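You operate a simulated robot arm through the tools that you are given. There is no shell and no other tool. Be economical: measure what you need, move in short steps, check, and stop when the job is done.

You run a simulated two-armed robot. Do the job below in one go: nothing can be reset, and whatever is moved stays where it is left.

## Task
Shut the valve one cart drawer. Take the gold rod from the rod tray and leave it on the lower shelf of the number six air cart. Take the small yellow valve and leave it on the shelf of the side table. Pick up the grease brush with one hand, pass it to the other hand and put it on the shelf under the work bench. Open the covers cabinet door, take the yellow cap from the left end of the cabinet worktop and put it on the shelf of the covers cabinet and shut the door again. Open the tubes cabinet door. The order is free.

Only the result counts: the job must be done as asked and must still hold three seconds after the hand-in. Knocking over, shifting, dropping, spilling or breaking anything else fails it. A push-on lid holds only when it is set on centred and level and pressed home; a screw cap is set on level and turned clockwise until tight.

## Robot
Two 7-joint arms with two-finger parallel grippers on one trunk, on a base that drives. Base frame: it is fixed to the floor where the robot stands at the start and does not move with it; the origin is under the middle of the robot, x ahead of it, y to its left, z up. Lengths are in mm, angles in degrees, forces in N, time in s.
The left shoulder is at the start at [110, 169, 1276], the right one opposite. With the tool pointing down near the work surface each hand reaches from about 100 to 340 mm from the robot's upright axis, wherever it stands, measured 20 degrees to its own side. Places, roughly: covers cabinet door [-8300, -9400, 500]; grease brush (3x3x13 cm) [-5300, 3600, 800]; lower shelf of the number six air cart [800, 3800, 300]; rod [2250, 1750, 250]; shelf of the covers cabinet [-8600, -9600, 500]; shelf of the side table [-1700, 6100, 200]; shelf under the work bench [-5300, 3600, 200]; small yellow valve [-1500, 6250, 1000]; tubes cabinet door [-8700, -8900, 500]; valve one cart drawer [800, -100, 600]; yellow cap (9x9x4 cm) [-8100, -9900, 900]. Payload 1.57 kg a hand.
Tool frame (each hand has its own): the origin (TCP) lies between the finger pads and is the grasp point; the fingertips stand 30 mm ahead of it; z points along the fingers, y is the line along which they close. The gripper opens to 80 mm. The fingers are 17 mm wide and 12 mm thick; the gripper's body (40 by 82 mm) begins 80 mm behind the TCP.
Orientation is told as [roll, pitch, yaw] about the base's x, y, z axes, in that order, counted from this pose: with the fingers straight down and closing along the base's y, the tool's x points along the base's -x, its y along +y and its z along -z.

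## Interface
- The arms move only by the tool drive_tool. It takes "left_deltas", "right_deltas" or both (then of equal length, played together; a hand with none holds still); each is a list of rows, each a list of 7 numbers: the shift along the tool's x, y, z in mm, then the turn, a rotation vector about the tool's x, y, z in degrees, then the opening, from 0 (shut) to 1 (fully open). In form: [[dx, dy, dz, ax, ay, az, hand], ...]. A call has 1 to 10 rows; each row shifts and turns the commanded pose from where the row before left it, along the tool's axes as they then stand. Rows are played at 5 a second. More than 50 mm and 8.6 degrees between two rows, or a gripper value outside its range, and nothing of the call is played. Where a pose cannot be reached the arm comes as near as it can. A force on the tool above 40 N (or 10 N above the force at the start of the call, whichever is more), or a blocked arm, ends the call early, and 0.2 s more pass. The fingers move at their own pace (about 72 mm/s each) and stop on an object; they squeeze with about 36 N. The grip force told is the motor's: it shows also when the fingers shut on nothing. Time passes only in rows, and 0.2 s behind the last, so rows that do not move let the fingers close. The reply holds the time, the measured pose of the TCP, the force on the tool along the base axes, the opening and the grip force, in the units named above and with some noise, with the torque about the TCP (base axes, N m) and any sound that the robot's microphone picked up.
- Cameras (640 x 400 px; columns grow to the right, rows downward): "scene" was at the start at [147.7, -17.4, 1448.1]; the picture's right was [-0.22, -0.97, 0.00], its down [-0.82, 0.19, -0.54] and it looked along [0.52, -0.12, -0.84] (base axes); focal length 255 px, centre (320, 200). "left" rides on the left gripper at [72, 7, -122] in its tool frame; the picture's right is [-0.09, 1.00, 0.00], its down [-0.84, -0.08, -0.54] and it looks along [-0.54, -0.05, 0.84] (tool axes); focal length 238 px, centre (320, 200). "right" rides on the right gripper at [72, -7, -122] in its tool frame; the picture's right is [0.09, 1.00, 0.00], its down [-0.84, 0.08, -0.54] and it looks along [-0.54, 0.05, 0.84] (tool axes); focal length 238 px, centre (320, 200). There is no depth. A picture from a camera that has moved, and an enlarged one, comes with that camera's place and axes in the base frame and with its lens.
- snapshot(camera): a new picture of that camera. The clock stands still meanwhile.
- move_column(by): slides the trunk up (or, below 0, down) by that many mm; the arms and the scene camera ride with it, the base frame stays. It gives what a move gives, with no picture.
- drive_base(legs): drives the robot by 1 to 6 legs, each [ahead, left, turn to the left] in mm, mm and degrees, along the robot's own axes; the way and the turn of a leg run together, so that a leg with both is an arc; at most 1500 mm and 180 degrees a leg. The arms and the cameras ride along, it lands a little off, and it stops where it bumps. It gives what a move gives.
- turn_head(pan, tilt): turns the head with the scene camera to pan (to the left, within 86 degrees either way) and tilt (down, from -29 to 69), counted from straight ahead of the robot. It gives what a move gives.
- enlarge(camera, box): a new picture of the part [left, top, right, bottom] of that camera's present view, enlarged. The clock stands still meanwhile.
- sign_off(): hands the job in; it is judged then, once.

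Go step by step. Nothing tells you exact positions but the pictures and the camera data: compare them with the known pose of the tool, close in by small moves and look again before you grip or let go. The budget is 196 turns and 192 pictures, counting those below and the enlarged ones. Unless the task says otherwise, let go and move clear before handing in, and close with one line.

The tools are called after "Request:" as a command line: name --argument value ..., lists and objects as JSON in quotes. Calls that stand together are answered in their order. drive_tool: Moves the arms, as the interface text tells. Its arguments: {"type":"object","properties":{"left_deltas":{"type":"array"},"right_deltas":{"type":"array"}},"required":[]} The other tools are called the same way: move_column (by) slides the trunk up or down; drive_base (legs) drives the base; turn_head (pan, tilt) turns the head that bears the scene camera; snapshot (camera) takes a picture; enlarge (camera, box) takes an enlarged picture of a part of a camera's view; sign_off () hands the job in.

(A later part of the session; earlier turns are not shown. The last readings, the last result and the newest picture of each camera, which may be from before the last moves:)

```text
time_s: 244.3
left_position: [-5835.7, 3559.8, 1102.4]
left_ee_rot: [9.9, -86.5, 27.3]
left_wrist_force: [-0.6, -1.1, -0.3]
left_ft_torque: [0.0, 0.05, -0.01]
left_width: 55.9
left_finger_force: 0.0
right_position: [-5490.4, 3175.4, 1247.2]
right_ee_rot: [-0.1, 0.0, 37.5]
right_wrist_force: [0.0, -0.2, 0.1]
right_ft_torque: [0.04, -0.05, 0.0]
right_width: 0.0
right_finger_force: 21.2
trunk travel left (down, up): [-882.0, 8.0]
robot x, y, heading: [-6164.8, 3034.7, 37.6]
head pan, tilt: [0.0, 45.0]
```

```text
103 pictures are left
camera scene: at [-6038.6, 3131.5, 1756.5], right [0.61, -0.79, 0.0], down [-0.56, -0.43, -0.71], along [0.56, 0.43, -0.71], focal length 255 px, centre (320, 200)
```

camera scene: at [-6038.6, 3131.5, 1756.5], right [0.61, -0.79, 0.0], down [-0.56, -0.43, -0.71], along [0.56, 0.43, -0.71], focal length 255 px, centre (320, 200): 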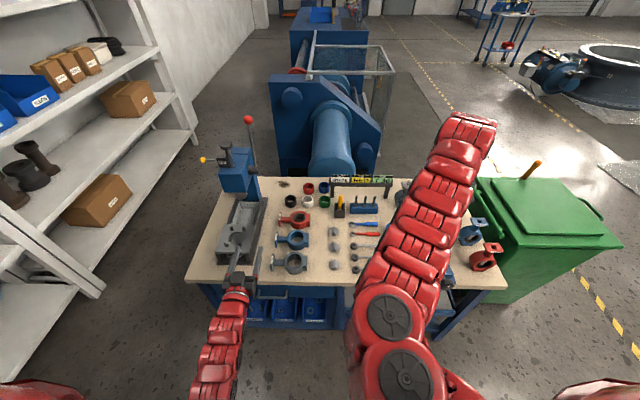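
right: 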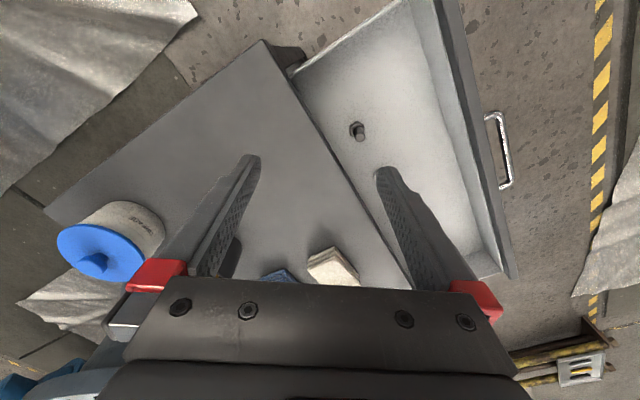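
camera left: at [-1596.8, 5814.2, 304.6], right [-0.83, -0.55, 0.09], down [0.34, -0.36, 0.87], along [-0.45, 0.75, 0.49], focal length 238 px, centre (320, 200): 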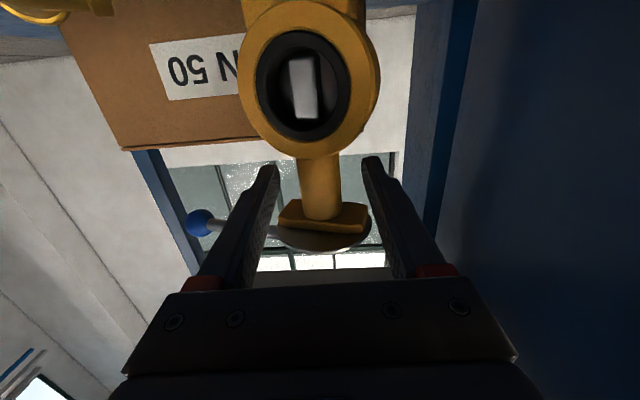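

Request:
enlarge --camera "scene" --box '[270, 160, 420, 280]'

Request:
enlarge --camera "scene" --box '[180, 270, 400, 400]'

```text
3.33 times, centred on (345, 220) of scene
camera zoom: at [-6038.6, 3131.5, 1756.5], right [0.61, -0.79, 0.0], down [-0.56, -0.43, -0.71], along [0.56, 0.43, -0.71], focal length 849 px, centre (237, 133)
```

zoom: 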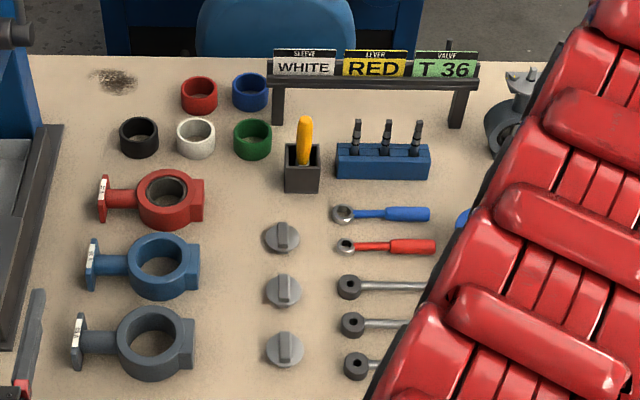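

```text
2.91 times, centred on (290, 335) of scene
camera zoom: at [-6038.6, 3131.5, 1756.5], right [0.61, -0.79, 0.0], down [-0.56, -0.43, -0.71], along [0.56, 0.43, -0.71], focal length 741 px, centre (407, -193)
```

zoom: 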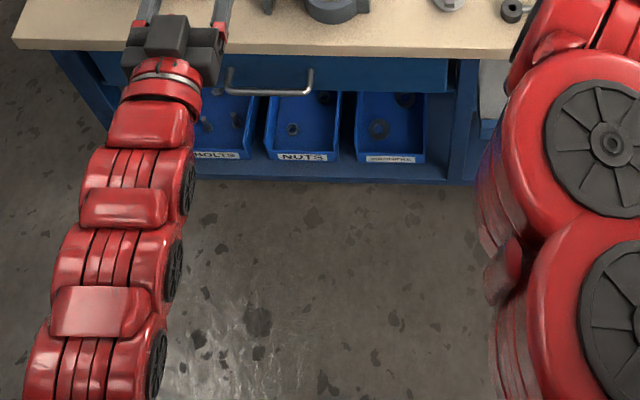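

The brush stands upright in a small black cup, near (-5294, 3582). Before picking it I back off and lower the trunk to see the shelf under the bench.

Request:
drive_base --legs '[[-250, 0, 0]]'

Request:
move_column --by -400

Request:
turn_head --pan -10 --tilt 40

Request:
snapshot --camera "scene"

Request:
snapshot --camera "left"

```text
time_s: 246.1
left_position: [-6028.6, 3414.3, 1101.5]
left_ee_rot: [9.8, -86.3, 27.6]
left_wrist_force: [-0.3, -0.5, -0.5]
left_ft_torque: [0.0, 0.01, 0.01]
left_width: 56.3
left_finger_force: 0.1
right_position: [-5680.9, 3031.5, 1246.5]
right_ee_rot: [-0.2, -0.2, 37.7]
right_wrist_force: [-0.1, 0.8, 0.1]
right_ft_torque: [-0.01, 0.0, 0.01]
right_width: 0.0
right_finger_force: 21.3
trunk travel left (down, up): [-882.0, 8.0]
robot x, y, heading: [-6362.9, 2889.3, 37.7]
head pan, tilt: [0.0, 45.0]
```

```text
time_s: 250.0
left_position: [-6029.6, 3413.8, 702.8]
left_ee_rot: [9.9, -86.4, 27.6]
left_wrist_force: [0.4, -0.8, 0.1]
left_ft_torque: [-0.02, 0.0, -0.03]
left_width: 55.8
left_finger_force: 0.0
right_position: [-5682.0, 3030.1, 847.8]
right_ee_rot: [-0.2, 0.0, 37.6]
right_wrist_force: [-0.4, -0.3, 0.1]
right_ft_torque: [0.02, -0.03, -0.01]
right_width: 0.2
right_finger_force: 21.7
trunk travel left (down, up): [-482.0, 408.0]
robot x, y, heading: [-6355.4, 2884.2, 37.5]
head pan, tilt: [0.0, 45.0]
```

```text
time_s: 250.7
left_position: [-6028.0, 3414.0, 702.3]
left_ee_rot: [10.0, -86.3, 27.5]
left_wrist_force: [0.2, -0.2, -0.3]
left_ft_torque: [-0.01, 0.02, -0.05]
left_width: 56.0
left_finger_force: 0.0
right_position: [-5681.7, 3029.2, 847.6]
right_ee_rot: [-0.3, -0.1, 37.6]
right_wrist_force: [0.1, -0.4, 0.2]
right_ft_torque: [0.02, -0.03, -0.03]
right_width: 0.1
right_finger_force: 21.4
trunk travel left (down, up): [-482.0, 408.0]
robot x, y, heading: [-6359.6, 2887.7, 37.7]
head pan, tilt: [-10.0, 40.0]
```

```text
100 pictures are left
camera scene: at [-6220.2, 2974.1, 1363.7], right [0.46, -0.89, 0.0], down [-0.57, -0.3, -0.77], along [0.68, 0.36, -0.64], focal length 255 px, centre (320, 200)
```

scene: 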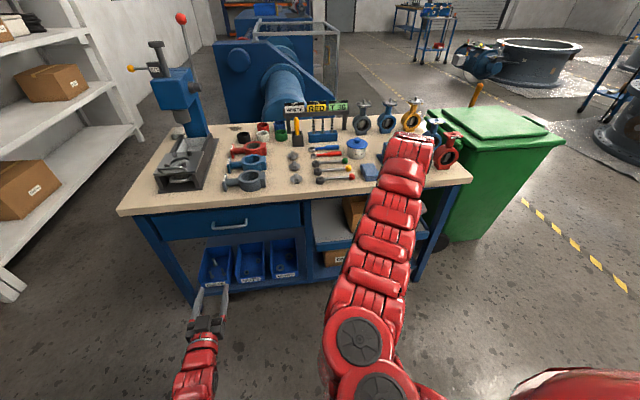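

```text
99 pictures are left
camera left: at [-6133.4, 3342.1, 638.7], right [-0.6, 0.79, 0.1], down [-0.34, -0.37, 0.87], along [0.73, 0.48, 0.49], focal length 238 px, centre (320, 200)
```

left: 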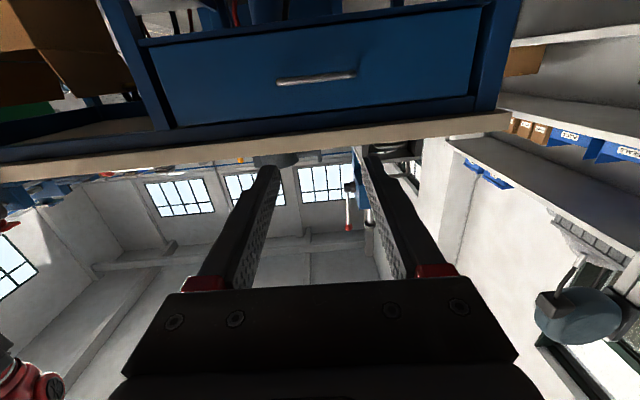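

I zoom in under the bench.

Request:
enlarge --camera "scene" --box '[180, 190, 360, 310]'

Request:
drive_tool --right_deltas '[[20, -45, 0, 0, 0, 0, 0], [20, -45, 0, 0, 0, 0, 0], [20, -45, 0, 0, 0, 0, 0], [20, -45, 0, 0, 0, 0, 0], [20, -45, 0, 0, 0, 0, 0], [20, -30, 30, 0, 0, 0, 0], [20, 0, 40, 0, 0, 0, 0], [20, 0, 40, 0, 0, 0, 0], [0, 0, 0, 0, 0, 0, 0]]'

Request:
enlarge --camera "scene" --box '[250, 90, 490, 310]'

```text
3.33 times, centred on (270, 250) of scene
camera zoom: at [-6220.2, 2974.1, 1363.7], right [0.46, -0.89, 0.0], down [-0.57, -0.3, -0.77], along [0.68, 0.36, -0.64], focal length 849 px, centre (487, 33)
```

zoom: 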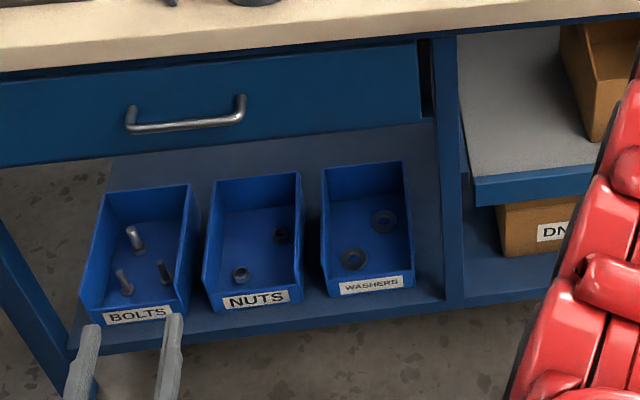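

```text
time_s: 252.7
left_position: [-6028.7, 3414.1, 701.6]
left_ee_rot: [9.6, -86.4, 27.6]
left_wrist_force: [-0.4, 0.2, 0.1]
left_ft_torque: [-0.03, 0.0, -0.02]
left_width: 55.8
left_finger_force: 0.1
right_position: [-5624.9, 2748.9, 740.7]
right_ee_rot: [-0.2, -0.1, 37.6]
right_wrist_force: [0.5, 0.2, 0.0]
right_ft_torque: [-0.02, 0.01, 0.0]
right_width: 0.1
right_finger_force: 21.6
right hand out of reach, approached as far as the arm can: row 1
trunk travel left (down, up): [-482.0, 408.0]
robot x, y, heading: [-6355.2, 2885.8, 37.7]
head pan, tilt: [-10.0, 40.0]
```

```text
1.82 times, centred on (370, 200) of scene
camera zoom: at [-6220.3, 2974.1, 1363.8], right [0.46, -0.89, 0.0], down [-0.57, -0.3, -0.77], along [0.68, 0.35, -0.64], focal length 463 px, centre (229, 200)
```

zoom: 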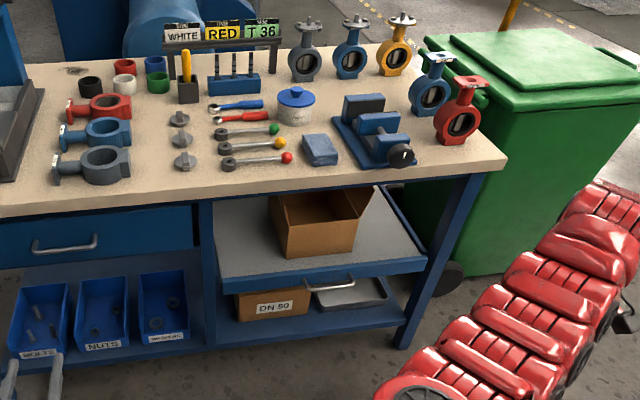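

The free places on the lower shelf look narrow, so I lower the trunk further for a flatter look.

Request:
move_column --by -380

Request:
turn_head --pan -12 --tilt 30

Request:
enlarge --camera "scene" --box '[200, 140, 480, 300]'

```text
time_s: 256.4
left_position: [-6026.0, 3414.6, 341.4]
left_ee_rot: [42.2, -84.6, -6.4]
left_wrist_force: [-0.3, -0.2, -0.6]
left_ft_torque: [0.0, -0.01, -0.01]
left_width: 56.1
left_finger_force: 0.0
right_position: [-5625.0, 2752.5, 384.2]
right_ee_rot: [-0.6, 0.1, 37.6]
right_wrist_force: [0.3, -0.4, -0.3]
right_ft_torque: [0.0, 0.01, -0.01]
right_width: 0.0
right_finger_force: 21.4
trunk travel left (down, up): [-102.0, 788.0]
robot x, y, heading: [-6359.2, 2886.9, 37.6]
head pan, tilt: [-10.0, 40.0]
```

```text
time_s: 257.1
left_position: [-6027.0, 3413.8, 337.7]
left_ee_rot: [42.0, -84.4, -6.2]
left_wrist_force: [0.1, 0.0, -0.1]
left_ft_torque: [0.02, 0.0, -0.02]
left_width: 56.0
left_finger_force: 0.0
right_position: [-5626.0, 2752.0, 383.7]
right_ee_rot: [-0.7, 0.1, 37.7]
right_wrist_force: [0.9, -0.4, 0.1]
right_ft_torque: [0.01, -0.02, -0.01]
right_width: 0.0
right_finger_force: 21.4
trunk travel left (down, up): [-102.0, 788.0]
robot x, y, heading: [-6354.7, 2891.4, 37.7]
head pan, tilt: [-12.0, 30.0]
```

```text
2.29 times, centred on (340, 220) of scene
camera zoom: at [-6215.2, 2982.2, 1018.5], right [0.43, -0.9, 0.01], down [-0.45, -0.22, -0.86], along [0.78, 0.37, -0.5], focal length 582 px, centre (274, 154)
```

zoom: 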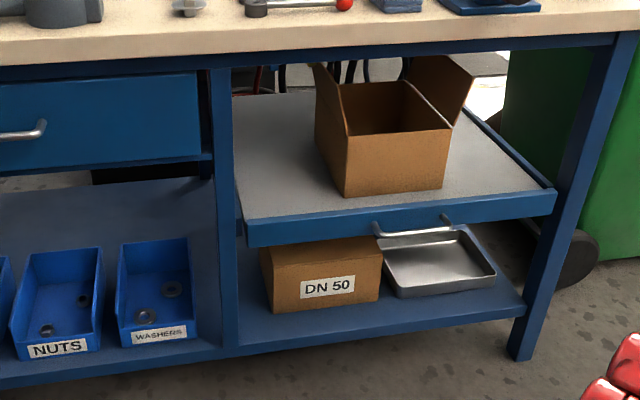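

Lower-shelf space: a strip about 60 mm deep in front of the DN 50 box and the grey tray, so the brush can lie along the edge there. The plan is for the left hand to pick the brush by its handle, pass it to the right, and the right hand to place it. I swing the right hand out to the side and raise the trunk.

Request:
drive_tool --right_deltas '[[43, -16, 0, 0, 0, 0, 0], [43, -16, 0, 0, 0, 0, 0], [43, -16, 0, 0, 0, 0, 0], [43, -16, 0, 0, 0, 0, 0], [43, -16, 0, 0, 0, 0, 0], [43, -16, 0, 0, 0, 0, 0], [43, -16, 0, 0, 0, 0, 0], [43, -16, 0, 0, 0, 0, 0]]'

Request:
move_column --by 400

Request:
move_column --by 80

```text
time_s: 258.9
left_position: [-6027.4, 3413.3, 335.1]
left_ee_rot: [42.8, -84.1, -7.3]
left_wrist_force: [0.1, -0.2, 0.4]
left_ft_torque: [-0.01, -0.03, 0.01]
left_width: 56.2
left_finger_force: 0.0
right_position: [-5750.7, 2506.6, 361.2]
right_ee_rot: [-0.7, 0.1, 37.7]
right_wrist_force: [0.6, 0.0, -0.6]
right_ft_torque: [0.0, -0.02, -0.01]
right_width: 0.0
right_finger_force: 21.1
right hand out of reach, approached as far as the arm can: row 2, 3, 4, 5, 6, 7
trunk travel left (down, up): [-102.0, 788.0]
robot x, y, heading: [-6360.6, 2886.3, 37.8]
head pan, tilt: [-12.0, 30.0]
```

```text
time_s: 262.7
left_position: [-6027.9, 3412.5, 723.3]
left_ee_rot: [10.0, -86.5, 27.3]
left_wrist_force: [-0.5, 0.6, 0.2]
left_ft_torque: [-0.01, 0.0, -0.04]
left_width: 56.1
left_finger_force: 0.1
right_position: [-5750.3, 2504.9, 736.8]
right_ee_rot: [-0.2, -0.1, 37.6]
right_wrist_force: [-0.4, -0.4, 1.2]
right_ft_torque: [0.0, 0.03, -0.02]
right_width: 0.1
right_finger_force: 21.3
trunk travel left (down, up): [-502.0, 388.0]
robot x, y, heading: [-6355.5, 2885.9, 37.7]
head pan, tilt: [-12.0, 30.0]
```

```text
time_s: 263.9
left_position: [-6028.5, 3413.6, 802.8]
left_ee_rot: [10.0, -86.4, 27.3]
left_wrist_force: [0.0, 0.6, 0.5]
left_ft_torque: [-0.03, -0.01, -0.03]
left_width: 55.8
left_finger_force: 0.1
right_position: [-5750.4, 2504.8, 817.6]
right_ee_rot: [-0.2, -0.1, 37.7]
right_wrist_force: [-0.1, -0.8, 0.3]
right_ft_torque: [-0.01, 0.03, -0.03]
right_width: 0.0
right_finger_force: 21.2
trunk travel left (down, up): [-582.0, 308.0]
robot x, y, heading: [-6357.0, 2888.0, 37.4]
head pan, tilt: [-12.0, 30.0]
```

Now I raise the left hand, move the base right and forward, and look at the brush with the hand camera.

Request:
drive_tool --left_deltas '[[-40, 0, 5, 0, 0, 0, 0.8], [-40, 0, 15, 0, 0, 0, 0.8], [-20, 0, 15, 0, 0, 0, 0.8], [0, 0, 0, 0, 0, 0, 0.8]]'

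Request:
drive_base --legs '[[0, -315, 0], [380, 0, 0]]'

Request:
turn_head --pan 5 --tilt 45

Request:
snapshot --camera "scene"

Request:
snapshot --camera "left"

```text
time_s: 264.9
left_position: [-5995.2, 3436.1, 898.6]
left_ee_rot: [9.9, -86.4, 27.3]
left_wrist_force: [-0.4, -0.2, -0.5]
left_ft_torque: [0.03, 0.0, -0.02]
left_width: 64.1
left_finger_force: 0.0
right_position: [-5750.7, 2504.0, 818.0]
right_ee_rot: [-0.3, -0.1, 37.6]
right_wrist_force: [-0.4, -0.3, 0.4]
right_ft_torque: [-0.02, -0.03, -0.02]
right_width: 0.0
right_finger_force: 21.1
trunk travel left (down, up): [-582.0, 308.0]
robot x, y, heading: [-6360.4, 2887.8, 37.9]
head pan, tilt: [-12.0, 30.0]
```

```text
time_s: 266.9
left_position: [-5810.2, 3202.0, 898.0]
left_ee_rot: [10.1, -86.3, 26.5]
left_wrist_force: [0.2, -0.7, -0.4]
left_ft_torque: [0.01, 0.03, -0.02]
left_width: 64.0
left_finger_force: 0.1
right_position: [-5576.0, 2264.7, 818.0]
right_ee_rot: [-0.3, -0.2, 36.9]
right_wrist_force: [-0.1, 0.0, 0.4]
right_ft_torque: [-0.04, 0.03, 0.01]
right_width: 0.0
right_finger_force: 21.4
trunk travel left (down, up): [-582.0, 308.0]
robot x, y, heading: [-6179.5, 2657.0, 37.2]
head pan, tilt: [-12.0, 30.0]
stopped in leg 1: the robot was blocked; the commanded pose is now the measured one
```

```text
time_s: 267.7
left_position: [-5810.3, 3202.2, 897.6]
left_ee_rot: [10.1, -86.3, 26.6]
left_wrist_force: [0.1, 0.0, -0.5]
left_ft_torque: [0.0, -0.04, -0.01]
left_width: 64.1
left_finger_force: 0.0
right_position: [-5576.3, 2267.5, 817.5]
right_ee_rot: [-0.2, -0.1, 36.9]
right_wrist_force: [0.0, 0.8, -0.6]
right_ft_torque: [-0.01, 0.02, -0.06]
right_width: 0.0
right_finger_force: 21.2
trunk travel left (down, up): [-582.0, 308.0]
robot x, y, heading: [-6179.9, 2657.8, 36.7]
head pan, tilt: [5.0, 45.0]
```

```text
95 pictures are left
camera scene: at [-6055.9, 2756.6, 1456.6], right [0.67, -0.74, 0.0], down [-0.53, -0.47, -0.71], along [0.53, 0.47, -0.71], focal length 255 px, centre (320, 200)
```

scene: 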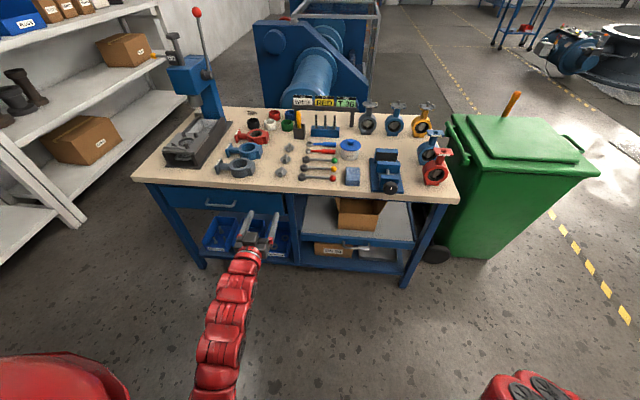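

```text
94 pictures are left
camera left: at [-5916.3, 3131.3, 834.3], right [-0.59, 0.8, 0.1], down [-0.34, -0.36, 0.87], along [0.73, 0.48, 0.49], focal length 238 px, centre (320, 200)
```

left: 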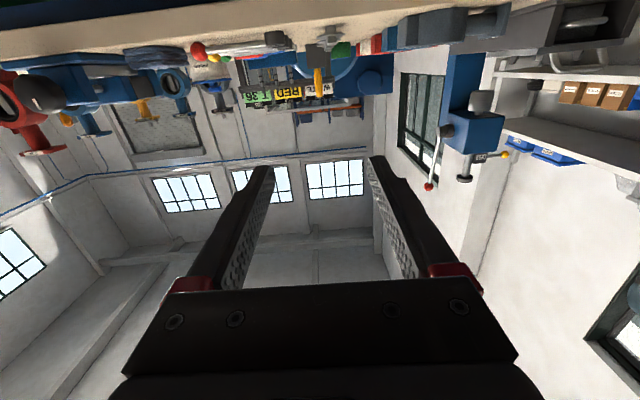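

The base touched the grey table to my right and stopped, and I move away from it now. The brush handle is at about (-5249, 3611, 866), nearly straight ahead of the left hand. I extend and raise the hand and lower the trunk so the reach suffices.

Request:
drive_tool --left_deltas '[[0, 0, 40, 0, 0, 0, 0.8], [0, 0, 40, 0, 0, 0, 0.8], [0, 0, 40, 0, 0, 0, 0.8], [-40, 0, 20, 0, 0, 0, 0.8], [-45, 0, 10, 0, 0, 0, 0.8], [-45, 0, 0, 0, 0, 0, 0.8], [0, 0, 0, 0, 0, 0, 0.8]]'

Request:
move_column --by -130

Request:
turn_head --pan -80 --tilt 45

Request:
snapshot --camera "scene"

```text
time_s: 269.3
left_position: [-5683.4, 3296.7, 1018.8]
left_ee_rot: [9.8, -86.4, 26.7]
left_wrist_force: [0.1, 0.0, 0.8]
left_ft_torque: [0.02, 0.0, 0.01]
left_width: 63.8
left_finger_force: 0.0
right_position: [-5576.4, 2266.4, 818.4]
right_ee_rot: [-0.1, 0.0, 36.9]
right_wrist_force: [1.1, -0.5, -0.1]
right_ft_torque: [-0.01, 0.0, -0.03]
right_width: 0.0
right_finger_force: 20.7
trunk travel left (down, up): [-582.0, 308.0]
robot x, y, heading: [-6179.2, 2655.8, 36.9]
head pan, tilt: [5.0, 45.0]
```

```text
time_s: 270.9
left_position: [-5682.9, 3296.6, 889.7]
left_ee_rot: [9.8, -86.4, 26.9]
left_wrist_force: [0.2, 0.2, 0.3]
left_ft_torque: [0.0, 0.01, 0.03]
left_width: 64.1
left_finger_force: 0.1
right_position: [-5575.8, 2266.1, 687.7]
right_ee_rot: [-0.2, -0.1, 36.9]
right_wrist_force: [0.6, -0.2, -0.6]
right_ft_torque: [-0.01, -0.04, 0.04]
right_width: 0.1
right_finger_force: 21.2
trunk travel left (down, up): [-452.0, 438.0]
robot x, y, heading: [-6182.2, 2655.0, 36.9]
head pan, tilt: [5.0, 45.0]
```

```text
time_s: 272.5
left_position: [-5681.2, 3297.1, 889.7]
left_ee_rot: [9.9, -86.4, 26.8]
left_wrist_force: [-0.2, 0.5, -1.1]
left_ft_torque: [0.02, -0.02, -0.02]
left_width: 64.1
left_finger_force: 0.0
right_position: [-5576.5, 2266.6, 688.5]
right_ee_rot: [-0.1, -0.2, 36.9]
right_wrist_force: [0.0, 0.0, 0.1]
right_ft_torque: [0.0, 0.05, -0.02]
right_width: 0.0
right_finger_force: 20.8
trunk travel left (down, up): [-452.0, 438.0]
robot x, y, heading: [-6181.1, 2655.0, 36.9]
head pan, tilt: [-80.0, 45.0]
```

```text
93 pictures are left
camera scene: at [-6057.2, 2647.1, 1326.5], right [-0.68, -0.73, 0.0], down [-0.52, 0.48, -0.71], along [0.52, -0.48, -0.71], focal length 255 px, centre (320, 200)
```

scene: 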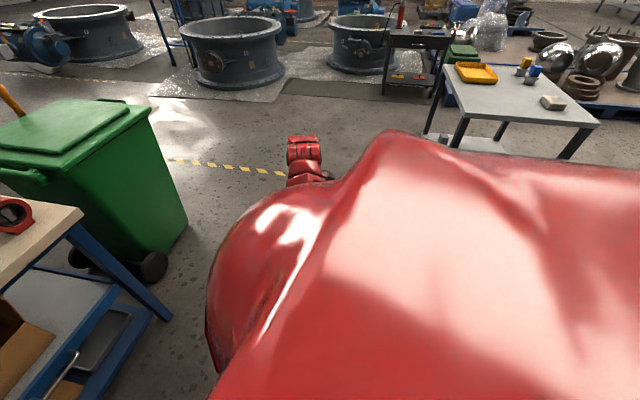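

Nothing looks disturbed. The hand is in line with the brush, so I drive forward with it well above the bench items.

Request:
drive_tool --left_deltas '[[-20, -6, 0, 0, 0, 0, 0.8]]'

Request:
drive_base --legs '[[420, 0, 0]]'

Request:
turn_head --pan 5 --tilt 45

Request:
snapshot --camera "scene"

Request:
snapshot --camera "left"

```text
time_s: 272.9
left_position: [-5677.2, 3292.6, 909.4]
left_ee_rot: [10.1, -86.3, 26.7]
left_wrist_force: [0.4, -0.2, 0.5]
left_ft_torque: [0.0, -0.01, 0.01]
left_width: 64.1
left_finger_force: 0.1
right_position: [-5576.9, 2265.8, 686.6]
right_ee_rot: [-0.1, -0.2, 36.9]
right_wrist_force: [0.6, -0.4, -0.2]
right_ft_torque: [-0.01, 0.0, 0.02]
right_width: 0.0
right_finger_force: 22.2
trunk travel left (down, up): [-452.0, 438.0]
robot x, y, heading: [-6181.3, 2654.9, 36.9]
head pan, tilt: [-80.0, 45.0]
```

```text
time_s: 275.5
left_position: [-5337.9, 3546.7, 909.1]
left_ee_rot: [9.9, -86.3, 26.9]
left_wrist_force: [0.3, 0.4, 0.8]
left_ft_torque: [0.03, 0.02, 0.0]
left_width: 63.8
left_finger_force: 0.1
right_position: [-5237.2, 2521.2, 688.1]
right_ee_rot: [-0.2, -0.1, 37.0]
right_wrist_force: [1.0, -0.4, -0.9]
right_ft_torque: [-0.03, -0.02, -0.01]
right_width: 0.0
right_finger_force: 21.9
trunk travel left (down, up): [-452.0, 438.0]
robot x, y, heading: [-5842.3, 2912.4, 37.1]
head pan, tilt: [-80.0, 45.0]
```

```text
time_s: 277.1
left_position: [-5337.3, 3545.8, 909.6]
left_ee_rot: [9.9, -86.4, 26.8]
left_wrist_force: [0.6, -0.4, 0.1]
left_ft_torque: [0.02, 0.0, 0.01]
left_width: 63.7
left_finger_force: 0.1
right_position: [-5238.5, 2519.8, 686.1]
right_ee_rot: [-0.2, -0.1, 37.0]
right_wrist_force: [-0.4, -0.3, -0.2]
right_ft_torque: [-0.01, 0.0, -0.01]
right_width: 0.0
right_finger_force: 21.2
trunk travel left (down, up): [-452.0, 438.0]
robot x, y, heading: [-5843.6, 2912.3, 37.0]
head pan, tilt: [5.0, 45.0]
```

```text
92 pictures are left
camera scene: at [-5717.3, 3011.4, 1326.5], right [0.67, -0.74, 0.0], down [-0.53, -0.47, -0.71], along [0.53, 0.47, -0.71], focal length 255 px, centre (320, 200)
```

scene: 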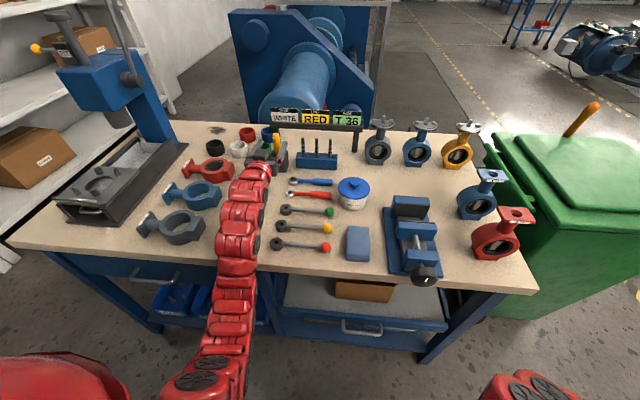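

```text
91 pictures are left
camera left: at [-5443.6, 3475.9, 844.9], right [-0.59, 0.8, 0.1], down [-0.34, -0.36, 0.87], along [0.73, 0.48, 0.49], focal length 238 px, centre (320, 200)
```

left: 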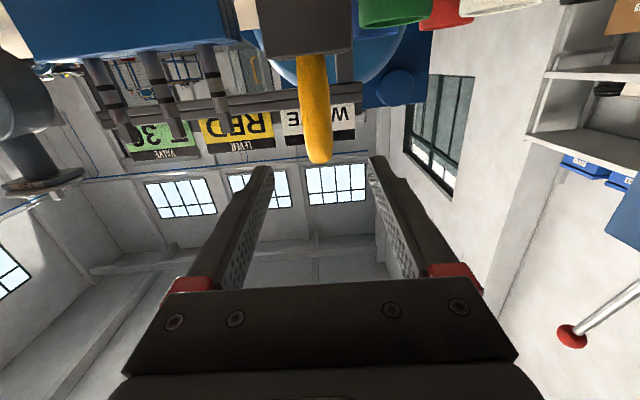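

The yellow handle stands from about z 836 to 920, centred between the fingers and about 93 mm ahead. I advance most of it and look.

Request:
drive_tool --left_deltas '[[4, 0, 35, 0, 0, 0, 0.8], [0, 0, 35, 0, 0, 0, 0.8], [0, 0, 0, 0, 0, 0, 0.8]]'

Request:
snapshot --camera "left"

```text
time_s: 277.9
left_position: [-5282.8, 3587.7, 899.9]
left_ee_rot: [9.9, -86.5, 26.9]
left_wrist_force: [0.1, 0.1, -0.7]
left_ft_torque: [-0.04, 0.01, 0.01]
left_width: 64.1
left_finger_force: 0.1
right_position: [-5239.2, 2520.7, 687.6]
right_ee_rot: [-0.2, -0.2, 36.9]
right_wrist_force: [0.5, -1.0, 0.7]
right_ft_torque: [0.05, -0.03, 0.01]
right_width: 0.0
right_finger_force: 21.5
trunk travel left (down, up): [-452.0, 438.0]
robot x, y, heading: [-5839.4, 2912.1, 36.8]
head pan, tilt: [5.0, 45.0]
```

```text
90 pictures are left
camera left: at [-5387.4, 3517.5, 836.4], right [-0.59, 0.8, 0.1], down [-0.34, -0.36, 0.87], along [0.73, 0.48, 0.49], focal length 238 px, centre (320, 200)
```

left: 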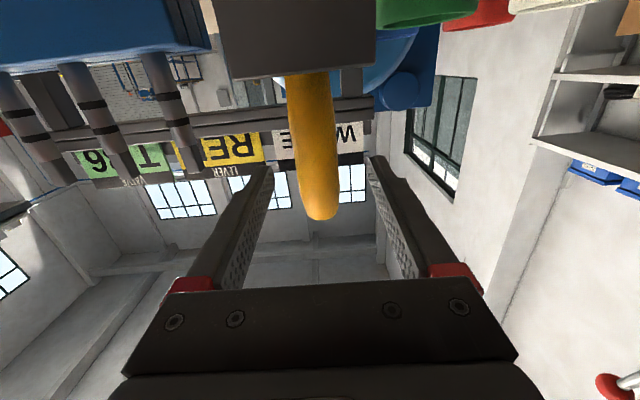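

The handle is right at the pads. I close on it.

Request:
drive_tool --left_deltas '[[0, 0, 0, 0, 0, 0, 0.5], [0, 0, 0, 0, 0, 0, 0.3], [0, 0, 0, 0, 0, 0, 0.1], [0, 0, 0, 0, 0, 0, 0], [0, 0, 0, 0, 0, 0, 0]]'

Request:
snapshot --camera "left"

```text
time_s: 279.1
left_position: [-5280.5, 3588.7, 900.1]
left_ee_rot: [9.8, -86.5, 27.0]
left_wrist_force: [-1.1, 0.7, -0.4]
left_ft_torque: [0.06, -0.02, 0.02]
left_width: 20.6
left_finger_force: 34.2
right_position: [-5237.2, 2520.2, 686.9]
right_ee_rot: [-0.2, -0.1, 36.8]
right_wrist_force: [0.2, -0.3, 0.8]
right_ft_torque: [0.04, -0.03, 0.01]
right_width: 0.1
right_finger_force: 21.3
trunk travel left (down, up): [-452.0, 438.0]
robot x, y, heading: [-5839.4, 2912.9, 37.1]
head pan, tilt: [5.0, 45.0]
```

```text
89 pictures are left
camera left: at [-5387.6, 3517.4, 836.6], right [-0.59, 0.8, 0.1], down [-0.34, -0.36, 0.87], along [0.73, 0.48, 0.49], focal length 238 px, centre (320, 200)
```

left: 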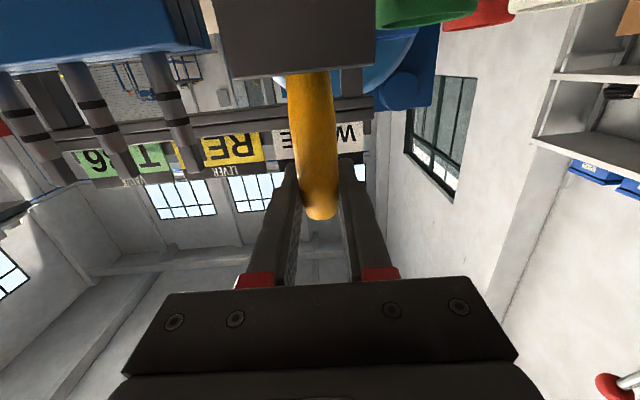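

The handle is gripped at 21 mm. I lift it straight out of the cup with the trunk.

Request:
move_column --by 60

Request:
move_column --by 110

Request:
snapshot --camera "left"

Request:
enlarge --camera "scene" --box '[200, 100, 400, 240]'

```text
time_s: 280.1
left_position: [-5280.9, 3587.3, 960.0]
left_ee_rot: [9.8, -86.5, 26.9]
left_wrist_force: [0.2, -0.7, 0.0]
left_ft_torque: [-0.03, -0.02, 0.0]
left_width: 20.7
left_finger_force: 33.9
right_position: [-5237.7, 2519.8, 747.3]
right_ee_rot: [-0.3, -0.1, 37.0]
right_wrist_force: [0.2, -0.8, -0.1]
right_ft_torque: [0.01, 0.02, -0.01]
right_width: 0.0
right_finger_force: 21.5
trunk travel left (down, up): [-512.0, 378.0]
robot x, y, heading: [-5843.4, 2908.4, 36.7]
head pan, tilt: [5.0, 45.0]
```

```text
time_s: 281.5
left_position: [-5281.8, 3586.6, 1070.8]
left_ee_rot: [9.7, -86.4, 26.9]
left_wrist_force: [-1.0, 0.9, 0.5]
left_ft_torque: [0.01, 0.01, -0.01]
left_width: 20.6
left_finger_force: 34.3
right_position: [-5239.3, 2519.2, 857.5]
right_ee_rot: [-0.2, 0.0, 36.8]
right_wrist_force: [0.7, 0.2, -0.6]
right_ft_torque: [-0.02, -0.02, 0.02]
right_width: 0.0
right_finger_force: 21.0
trunk travel left (down, up): [-622.0, 268.0]
robot x, y, heading: [-5842.5, 2910.4, 37.1]
head pan, tilt: [5.0, 45.0]
```

```text
88 pictures are left
camera left: at [-5387.4, 3517.5, 1006.3], right [-0.59, 0.8, 0.1], down [-0.34, -0.36, 0.87], along [0.73, 0.48, 0.49], focal length 238 px, centre (320, 200)
```

left: 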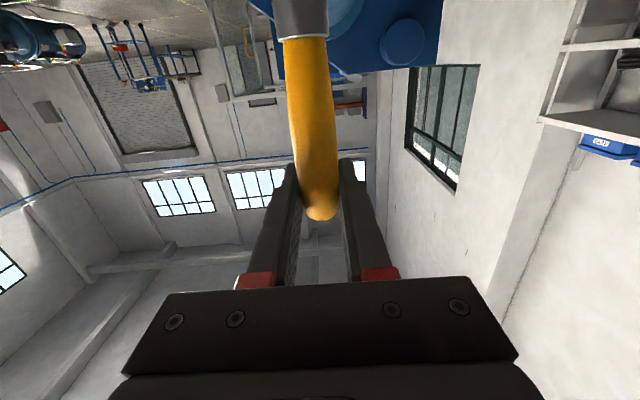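

```text
2.86 times, centred on (300, 170) of scene
camera zoom: at [-5717.0, 3011.6, 1496.4], right [0.67, -0.74, 0.0], down [-0.53, -0.47, -0.71], along [0.53, 0.47, -0.71], focal length 728 px, centre (377, 286)
```

zoom: 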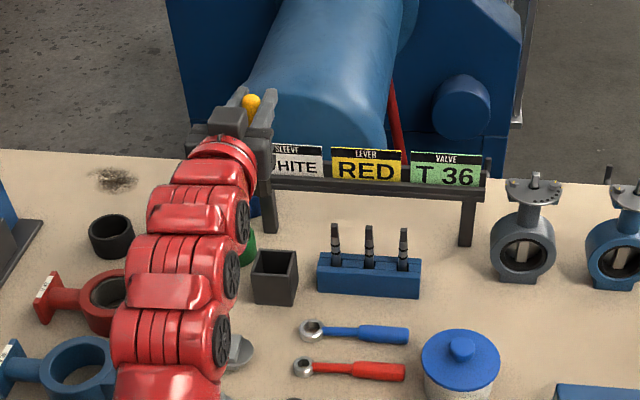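

The brush is out. I back away from the bench, clear of the grey table, then bring the left hand in towards the middle.

Request:
drive_base --legs '[[-330, 120, 0], [0, 120, 0]]'

Request:
drive_tool --left_deltas '[[22, -20, -30, 0, 0, 0, 0], [22, -20, -30, 0, 0, 0, 0], [22, -20, -30, 0, 0, 0, 0], [22, -20, -30, 0, 0, 0, 0], [22, -20, -30, 0, 0, 0, 0], [22, -20, -30, 0, 0, 0, 0], [22, -20, -30, 0, 0, 0, 0]]'

Request:
drive_tool --left_deltas '[[0, 0, 0, 0, 0, -8.2, 0], [0, 0, 0, 0, 0, -8.2, 0], [0, 0, 0, 0, 0, -8.2, 0], [0, 0, 0, 0, 0, -8.2, 0], [0, 0, 0, 0, 0, -8.2, 0], [0, 0, 0, 0, 0, -8.2, 0], [0, 0, 0, 0, 0, -8.2, 0], [0, 0, 0, 0, 0, -8.2, 0], [0, 0, 0, 0, 0, -8.2, 0], [0, 0, 0, 0, 0, -8.2, 0]]'

Request:
snapshot --camera "scene"

```text
time_s: 284.6
left_position: [-5684.8, 3586.6, 1070.7]
left_ee_rot: [9.5, -86.4, 27.3]
left_wrist_force: [1.1, 0.0, -0.2]
left_ft_torque: [0.0, -0.02, -0.04]
left_width: 19.9
left_finger_force: 33.8
right_position: [-5639.9, 2519.9, 857.9]
right_ee_rot: [-0.2, 0.0, 37.0]
right_wrist_force: [-0.3, -0.1, -0.4]
right_ft_torque: [-0.01, 0.0, 0.0]
right_width: 0.2
right_finger_force: 21.6
trunk travel left (down, up): [-622.0, 268.0]
robot x, y, heading: [-6246.3, 2908.0, 36.8]
head pan, tilt: [5.0, 45.0]
```

```text
time_s: 286.2
left_position: [-5778.9, 3345.7, 926.7]
left_ee_rot: [10.3, -86.5, 26.3]
left_wrist_force: [0.7, 0.3, -0.1]
left_ft_torque: [0.0, 0.02, -0.01]
left_width: 20.6
left_finger_force: 34.2
right_position: [-5639.0, 2517.5, 857.4]
right_ee_rot: [-0.1, -0.2, 37.0]
right_wrist_force: [0.4, 0.2, 0.3]
right_ft_torque: [-0.01, -0.01, 0.01]
right_width: 0.0
right_finger_force: 21.6
trunk travel left (down, up): [-622.0, 268.0]
robot x, y, heading: [-6245.0, 2911.1, 36.9]
head pan, tilt: [5.0, 45.0]
```

```text
time_s: 288.4
left_position: [-5776.9, 3345.6, 928.0]
left_ee_rot: [-86.4, -8.5, 126.1]
left_wrist_force: [0.1, 0.5, -0.5]
left_ft_torque: [0.0, 0.01, -0.02]
left_width: 20.3
left_finger_force: 33.6
right_position: [-5640.3, 2520.0, 857.3]
right_ee_rot: [-0.2, -0.1, 37.0]
right_wrist_force: [0.4, -0.1, 0.6]
right_ft_torque: [-0.02, 0.01, 0.01]
right_width: 0.0
right_finger_force: 21.1
trunk travel left (down, up): [-622.0, 268.0]
robot x, y, heading: [-6243.8, 2906.5, 36.9]
head pan, tilt: [5.0, 45.0]
```

```text
86 pictures are left
camera scene: at [-6119.9, 3009.6, 1496.5], right [0.67, -0.74, 0.0], down [-0.53, -0.47, -0.71], along [0.53, 0.47, -0.71], focal length 255 px, centre (320, 200)
```

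scene: 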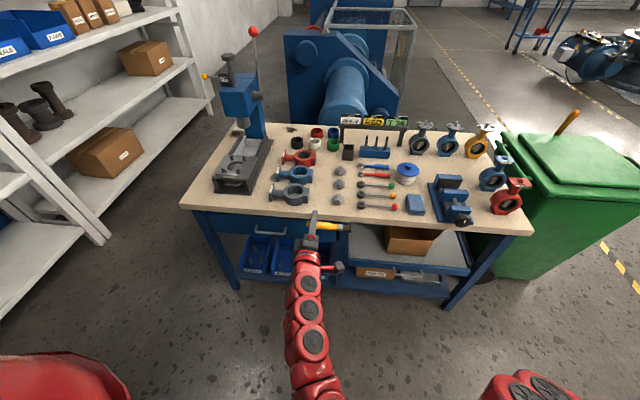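

The brush now lies level, pointing right from the left hand. I level it fully and bring the right hand round above it, opened.

Request:
drive_tool --right_deltas '[[-27, 36, -13, 0, 0, 0, 1], [-27, 36, -13, 0, 0, 0, 1], [-27, 36, -13, 0, 0, 0, 1], [-27, 36, -13, 0, 0, 0, 1], [-27, 36, -13, 0, 0, 0, 1], [-27, 36, -13, 0, 0, 0, 1], [-27, 36, -13, 0, 0, 0, 1], [-27, 36, -13, 0, 0, 0, 1], [-27, 36, -13, 0, 0, 0, 1], [-27, 36, -13, 0, 0, 0, 1]]' --left_deltas '[[0, 0, 0, 0, 0, -4, 0], [0, 0, 0, 0, 0, -4, 0], [0, 0, 0, 0, 0, 0, 0], [0, 0, 0, 0, 0, 0, 0], [0, 0, 0, 0, 0, 0, 0], [0, 0, 0, 0, 0, 0, 0], [0, 0, 0, 0, 0, 0, 0], [0, 0, 0, 0, 0, 0, 0], [0, 0, 0, 0, 0, 0, 0], [0, 0, 0, 0, 0, 0, 0]]'

Request:
drive_tool --right_deltas '[[0, 0, 0, 0, 0, -8.4, 1], [0, 0, 0, 0, 0, -8.4, 1], [0, 0, 0, 0, 0, -8.4, 1], [0, 0, 0, 0, 0, -8.4, 1], [0, 0, 0, 0, 0, -8.4, 1], [0, 0, 0, 0, 0, -8.4, 1], [0, 0, 0, 0, 0, -8.4, 1], [0, 0, 0, 0, 0, -8.4, 1], [0, 0, 0, 0, 0, -8.4, 1], [0, 0, 0, 0, 0, -8.4, 1]]'

Request:
snapshot --camera "scene"

Request:
snapshot --camera "right"

```text
time_s: 290.6
left_position: [-5777.5, 3345.6, 927.4]
left_ee_rot: [-86.4, -0.5, 126.7]
left_wrist_force: [-0.2, 0.4, -1.3]
left_ft_torque: [0.01, -0.01, -0.01]
left_width: 20.1
left_finger_force: 33.9
right_position: [-5534.1, 2897.8, 865.6]
right_ee_rot: [-0.4, 0.0, 36.8]
right_wrist_force: [-0.3, 1.0, 0.0]
right_ft_torque: [-0.03, -0.01, 0.02]
right_width: 80.2
right_finger_force: 0.1
right hand out of reach, approached as far as the arm can: row 1, 2, 3, 4, 5, 6, 7, 8, 9, 10
trunk travel left (down, up): [-622.0, 268.0]
robot x, y, heading: [-6244.9, 2905.0, 37.1]
head pan, tilt: [5.0, 45.0]
```

```text
time_s: 292.8
left_position: [-5777.5, 3345.1, 929.0]
left_ee_rot: [-86.4, -0.6, 126.7]
left_wrist_force: [-0.4, 0.4, -0.6]
left_ft_torque: [0.03, 0.03, -0.02]
left_width: 20.2
left_finger_force: 34.3
right_position: [-5532.9, 2896.8, 864.2]
right_ee_rot: [-0.1, 0.1, 121.2]
right_wrist_force: [0.3, 0.1, -0.2]
right_ft_torque: [0.0, -0.01, -0.01]
right_width: 80.0
right_finger_force: 0.1
trunk travel left (down, up): [-622.0, 268.0]
robot x, y, heading: [-6243.7, 2909.0, 37.1]
head pan, tilt: [5.0, 45.0]
```

```text
85 pictures are left
camera scene: at [-6119.8, 3009.8, 1496.5], right [0.67, -0.74, 0.0], down [-0.53, -0.47, -0.71], along [0.53, 0.47, -0.71], focal length 255 px, centre (320, 200)
```

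scene: 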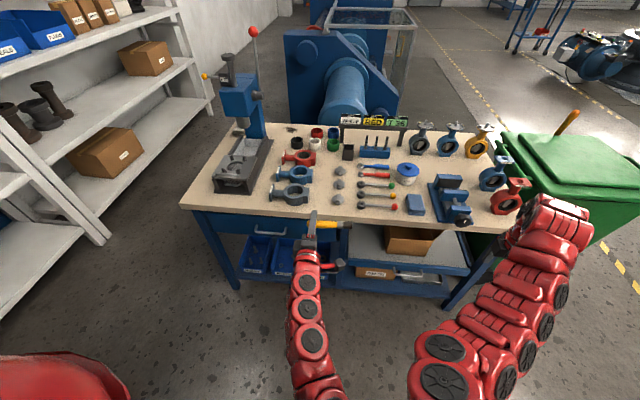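

```text
84 pictures are left
camera right: at [-5491.4, 2838.4, 985.9], right [-0.8, -0.59, 0.0], down [-0.5, 0.68, 0.54], along [-0.32, 0.43, -0.84], focal length 238 px, centre (320, 200)
```

right: 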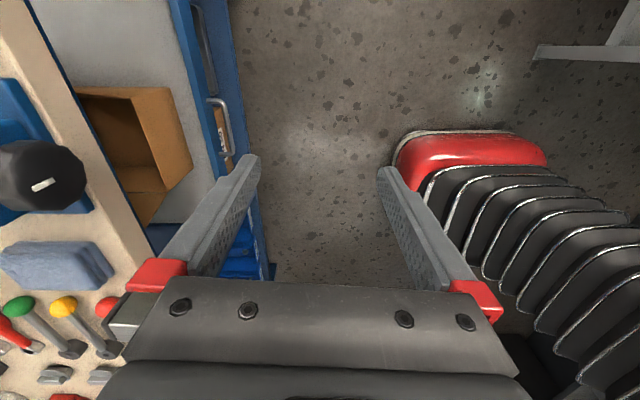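

The right hand is now turned so that it will straddle the brush. I bring it left and up to beside the brush's free end.

Request:
drive_tool --right_deltas '[[-30, -9, -30, 0, 0, -3, 1], [-35, -9, -30, 0, 0, -3, 1], [-40, -9, -25, 0, 0, 0, 1], [-40, -9, -20, 0, 0, 0, 1], [-40, -9, -15, 0, 0, 0, 1], [-40, -9, -8, 0, 0, 0, 1], [-40, -9, 0, 0, 0, 0, 1], [-40, -9, 0, 0, 0, 0, 1], [0, 0, 0, 0, 0, 0, 1]]'

Request:
snapshot --camera "scene"

Request:
snapshot --camera "right"

```text
time_s: 294.8
left_position: [-5777.0, 3345.1, 928.1]
left_ee_rot: [-86.5, -0.5, 126.8]
left_wrist_force: [-0.5, 0.0, -0.4]
left_ft_torque: [0.0, 0.01, 0.04]
left_width: 20.0
left_finger_force: 33.9
right_position: [-5618.6, 3181.5, 964.1]
right_ee_rot: [-0.2, 0.2, 126.9]
right_wrist_force: [0.9, -0.8, 0.3]
right_ft_torque: [0.02, -0.01, -0.02]
right_width: 80.0
right_finger_force: 0.1
right hand out of reach, approached as far as the arm can: row 1, 3
trunk travel left (down, up): [-622.0, 268.0]
robot x, y, heading: [-6243.6, 2906.9, 37.0]
head pan, tilt: [5.0, 45.0]
```

```text
83 pictures are left
camera scene: at [-6119.6, 3009.2, 1496.5], right [0.67, -0.74, 0.0], down [-0.53, -0.47, -0.71], along [0.53, 0.47, -0.71], focal length 255 px, centre (320, 200)
```

scene: 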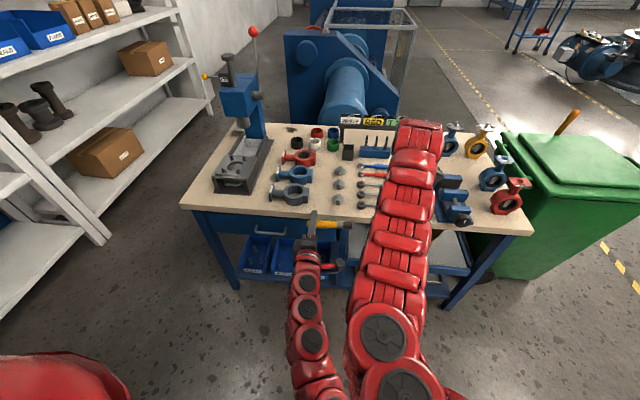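

```text
82 pictures are left
camera right: at [-5572.3, 3128.6, 1086.3], right [-0.74, -0.67, 0.0], down [-0.57, 0.62, 0.54], along [-0.36, 0.4, -0.84], focal length 238 px, centre (320, 200)
```

right: 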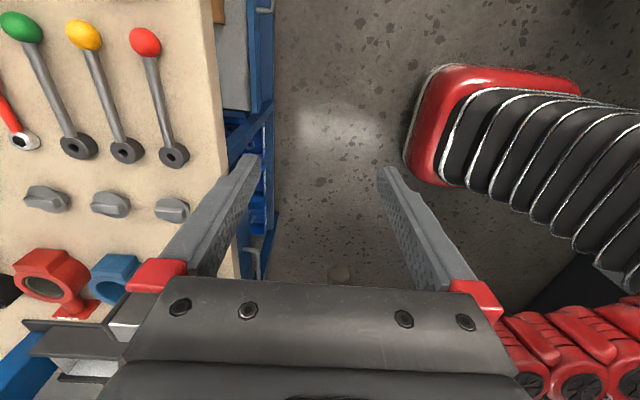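

The brush's free end shows at about (-5712, 3254) as expected. I move the open right hand over its middle, slightly higher, then check before descending.

Request:
drive_tool --right_deltas '[[0, 15, -12, 0, 0, 0, 1], [0, 15, -12, 0, 0, 0, 1], [-40, 0, 0, 0, 0, 0, 1], [-40, 0, 0, 0, 0, 0, 1], [-40, 0, 0, 0, 0, 0, 1], [-38, 0, 0, 0, 0, 0, 1], [0, 0, 0, 0, 0, 0, 1]]'

Request:
snapshot --camera "right"

```text
time_s: 296.4
left_position: [-5776.7, 3343.8, 928.4]
left_ee_rot: [-86.4, -0.6, 126.7]
left_wrist_force: [0.4, -0.4, -0.5]
left_ft_torque: [-0.01, 0.02, 0.0]
left_width: 20.3
left_finger_force: 33.4
right_position: [-5731.5, 3294.3, 982.5]
right_ee_rot: [-0.1, 0.2, 126.8]
right_wrist_force: [-0.1, 0.6, 0.4]
right_ft_torque: [0.03, 0.06, 0.01]
right_width: 80.3
right_finger_force: 0.2
right hand out of reach, approached as far as the arm can: row 2
trunk travel left (down, up): [-622.0, 268.0]
robot x, y, heading: [-6246.1, 2905.7, 36.9]
head pan, tilt: [5.0, 45.0]
```

```text
81 pictures are left
camera right: at [-5683.9, 3241.1, 1104.1], right [-0.74, -0.67, 0.0], down [-0.57, 0.62, 0.54], along [-0.36, 0.4, -0.84], focal length 238 px, centre (320, 200)
```

right: 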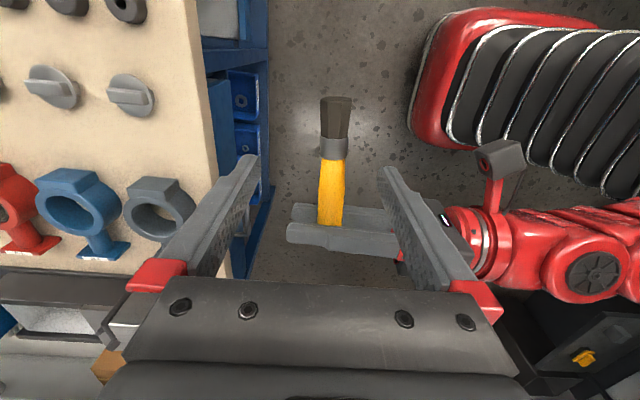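

The brush lies neatly under the right hand, 10 mm off centre. I centre it, descend and look again.

Request:
drive_tool --right_deltas '[[-2, 10, 0, 0, 0, 0, 0.85], [0, 0, 18, 0, 0, 0, 0.75], [0, 0, 18, 0, 0, 0, 0.75], [0, 0, 16, 0, 0, 0, 0.75], [0, 0, 0, 0, 0, 0, 0.75]]'

Request:
snapshot --camera "right"

```text
time_s: 297.6
left_position: [-5778.2, 3344.6, 927.5]
left_ee_rot: [-86.6, -0.7, 126.7]
left_wrist_force: [-0.1, -0.2, -1.0]
left_ft_torque: [0.04, 0.01, -0.01]
left_width: 20.0
left_finger_force: 33.6
right_position: [-5740.0, 3288.6, 931.0]
right_ee_rot: [-0.1, 0.2, 127.1]
right_wrist_force: [-1.7, 0.9, -0.6]
right_ft_torque: [0.05, 0.0, 0.01]
right_width: 59.9
right_finger_force: 0.1
trunk travel left (down, up): [-622.0, 268.0]
robot x, y, heading: [-6241.6, 2908.1, 37.2]
head pan, tilt: [5.0, 45.0]
```

```text
80 pictures are left
camera right: at [-5693.4, 3236.2, 1052.0], right [-0.74, -0.67, 0.0], down [-0.57, 0.62, 0.54], along [-0.36, 0.4, -0.84], focal length 238 px, centre (320, 200)
```

right: 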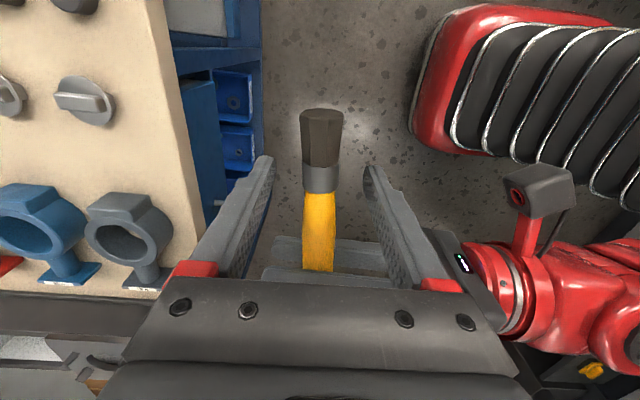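

The right fingers straddle the handle just below the ferrule. I shift 7 mm onto the handle and close.

Request:
drive_tool --right_deltas '[[-7, 0, 3, 0, 0, 0, 0.75], [0, 0, 0, 0, 0, 0, 0.4], [0, 0, 0, 0, 0, 0, 0.2], [0, 0, 0, 0, 0, 0, 0], [0, 0, 0, 0, 0, 0, 0], [0, 0, 0, 0, 0, 0, 0]]'

Request:
snapshot --camera "right"

```text
time_s: 299.0
left_position: [-5778.8, 3346.3, 928.9]
left_ee_rot: [-86.6, -0.6, 126.8]
left_wrist_force: [3.0, 4.3, -1.6]
left_ft_torque: [0.03, 0.09, -0.38]
left_width: 20.3
left_finger_force: 34.0
right_position: [-5744.3, 3293.9, 927.6]
right_ee_rot: [-0.2, 0.2, 127.0]
right_wrist_force: [-2.0, -2.8, 1.8]
right_ft_torque: [0.12, -0.02, 0.59]
right_width: 21.4
right_finger_force: 34.7
trunk travel left (down, up): [-622.0, 268.0]
robot x, y, heading: [-6242.9, 2911.6, 37.0]
head pan, tilt: [5.0, 45.0]
```

```text
79 pictures are left
camera right: at [-5697.9, 3241.4, 1049.3], right [-0.74, -0.67, 0.0], down [-0.57, 0.62, 0.54], along [-0.36, 0.4, -0.84], focal length 238 px, centre (320, 200)
```

right: 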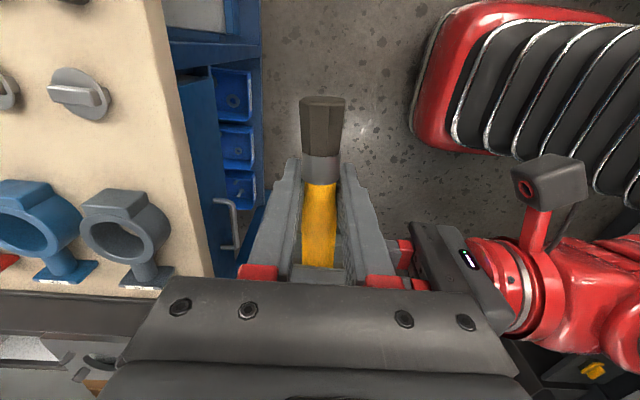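

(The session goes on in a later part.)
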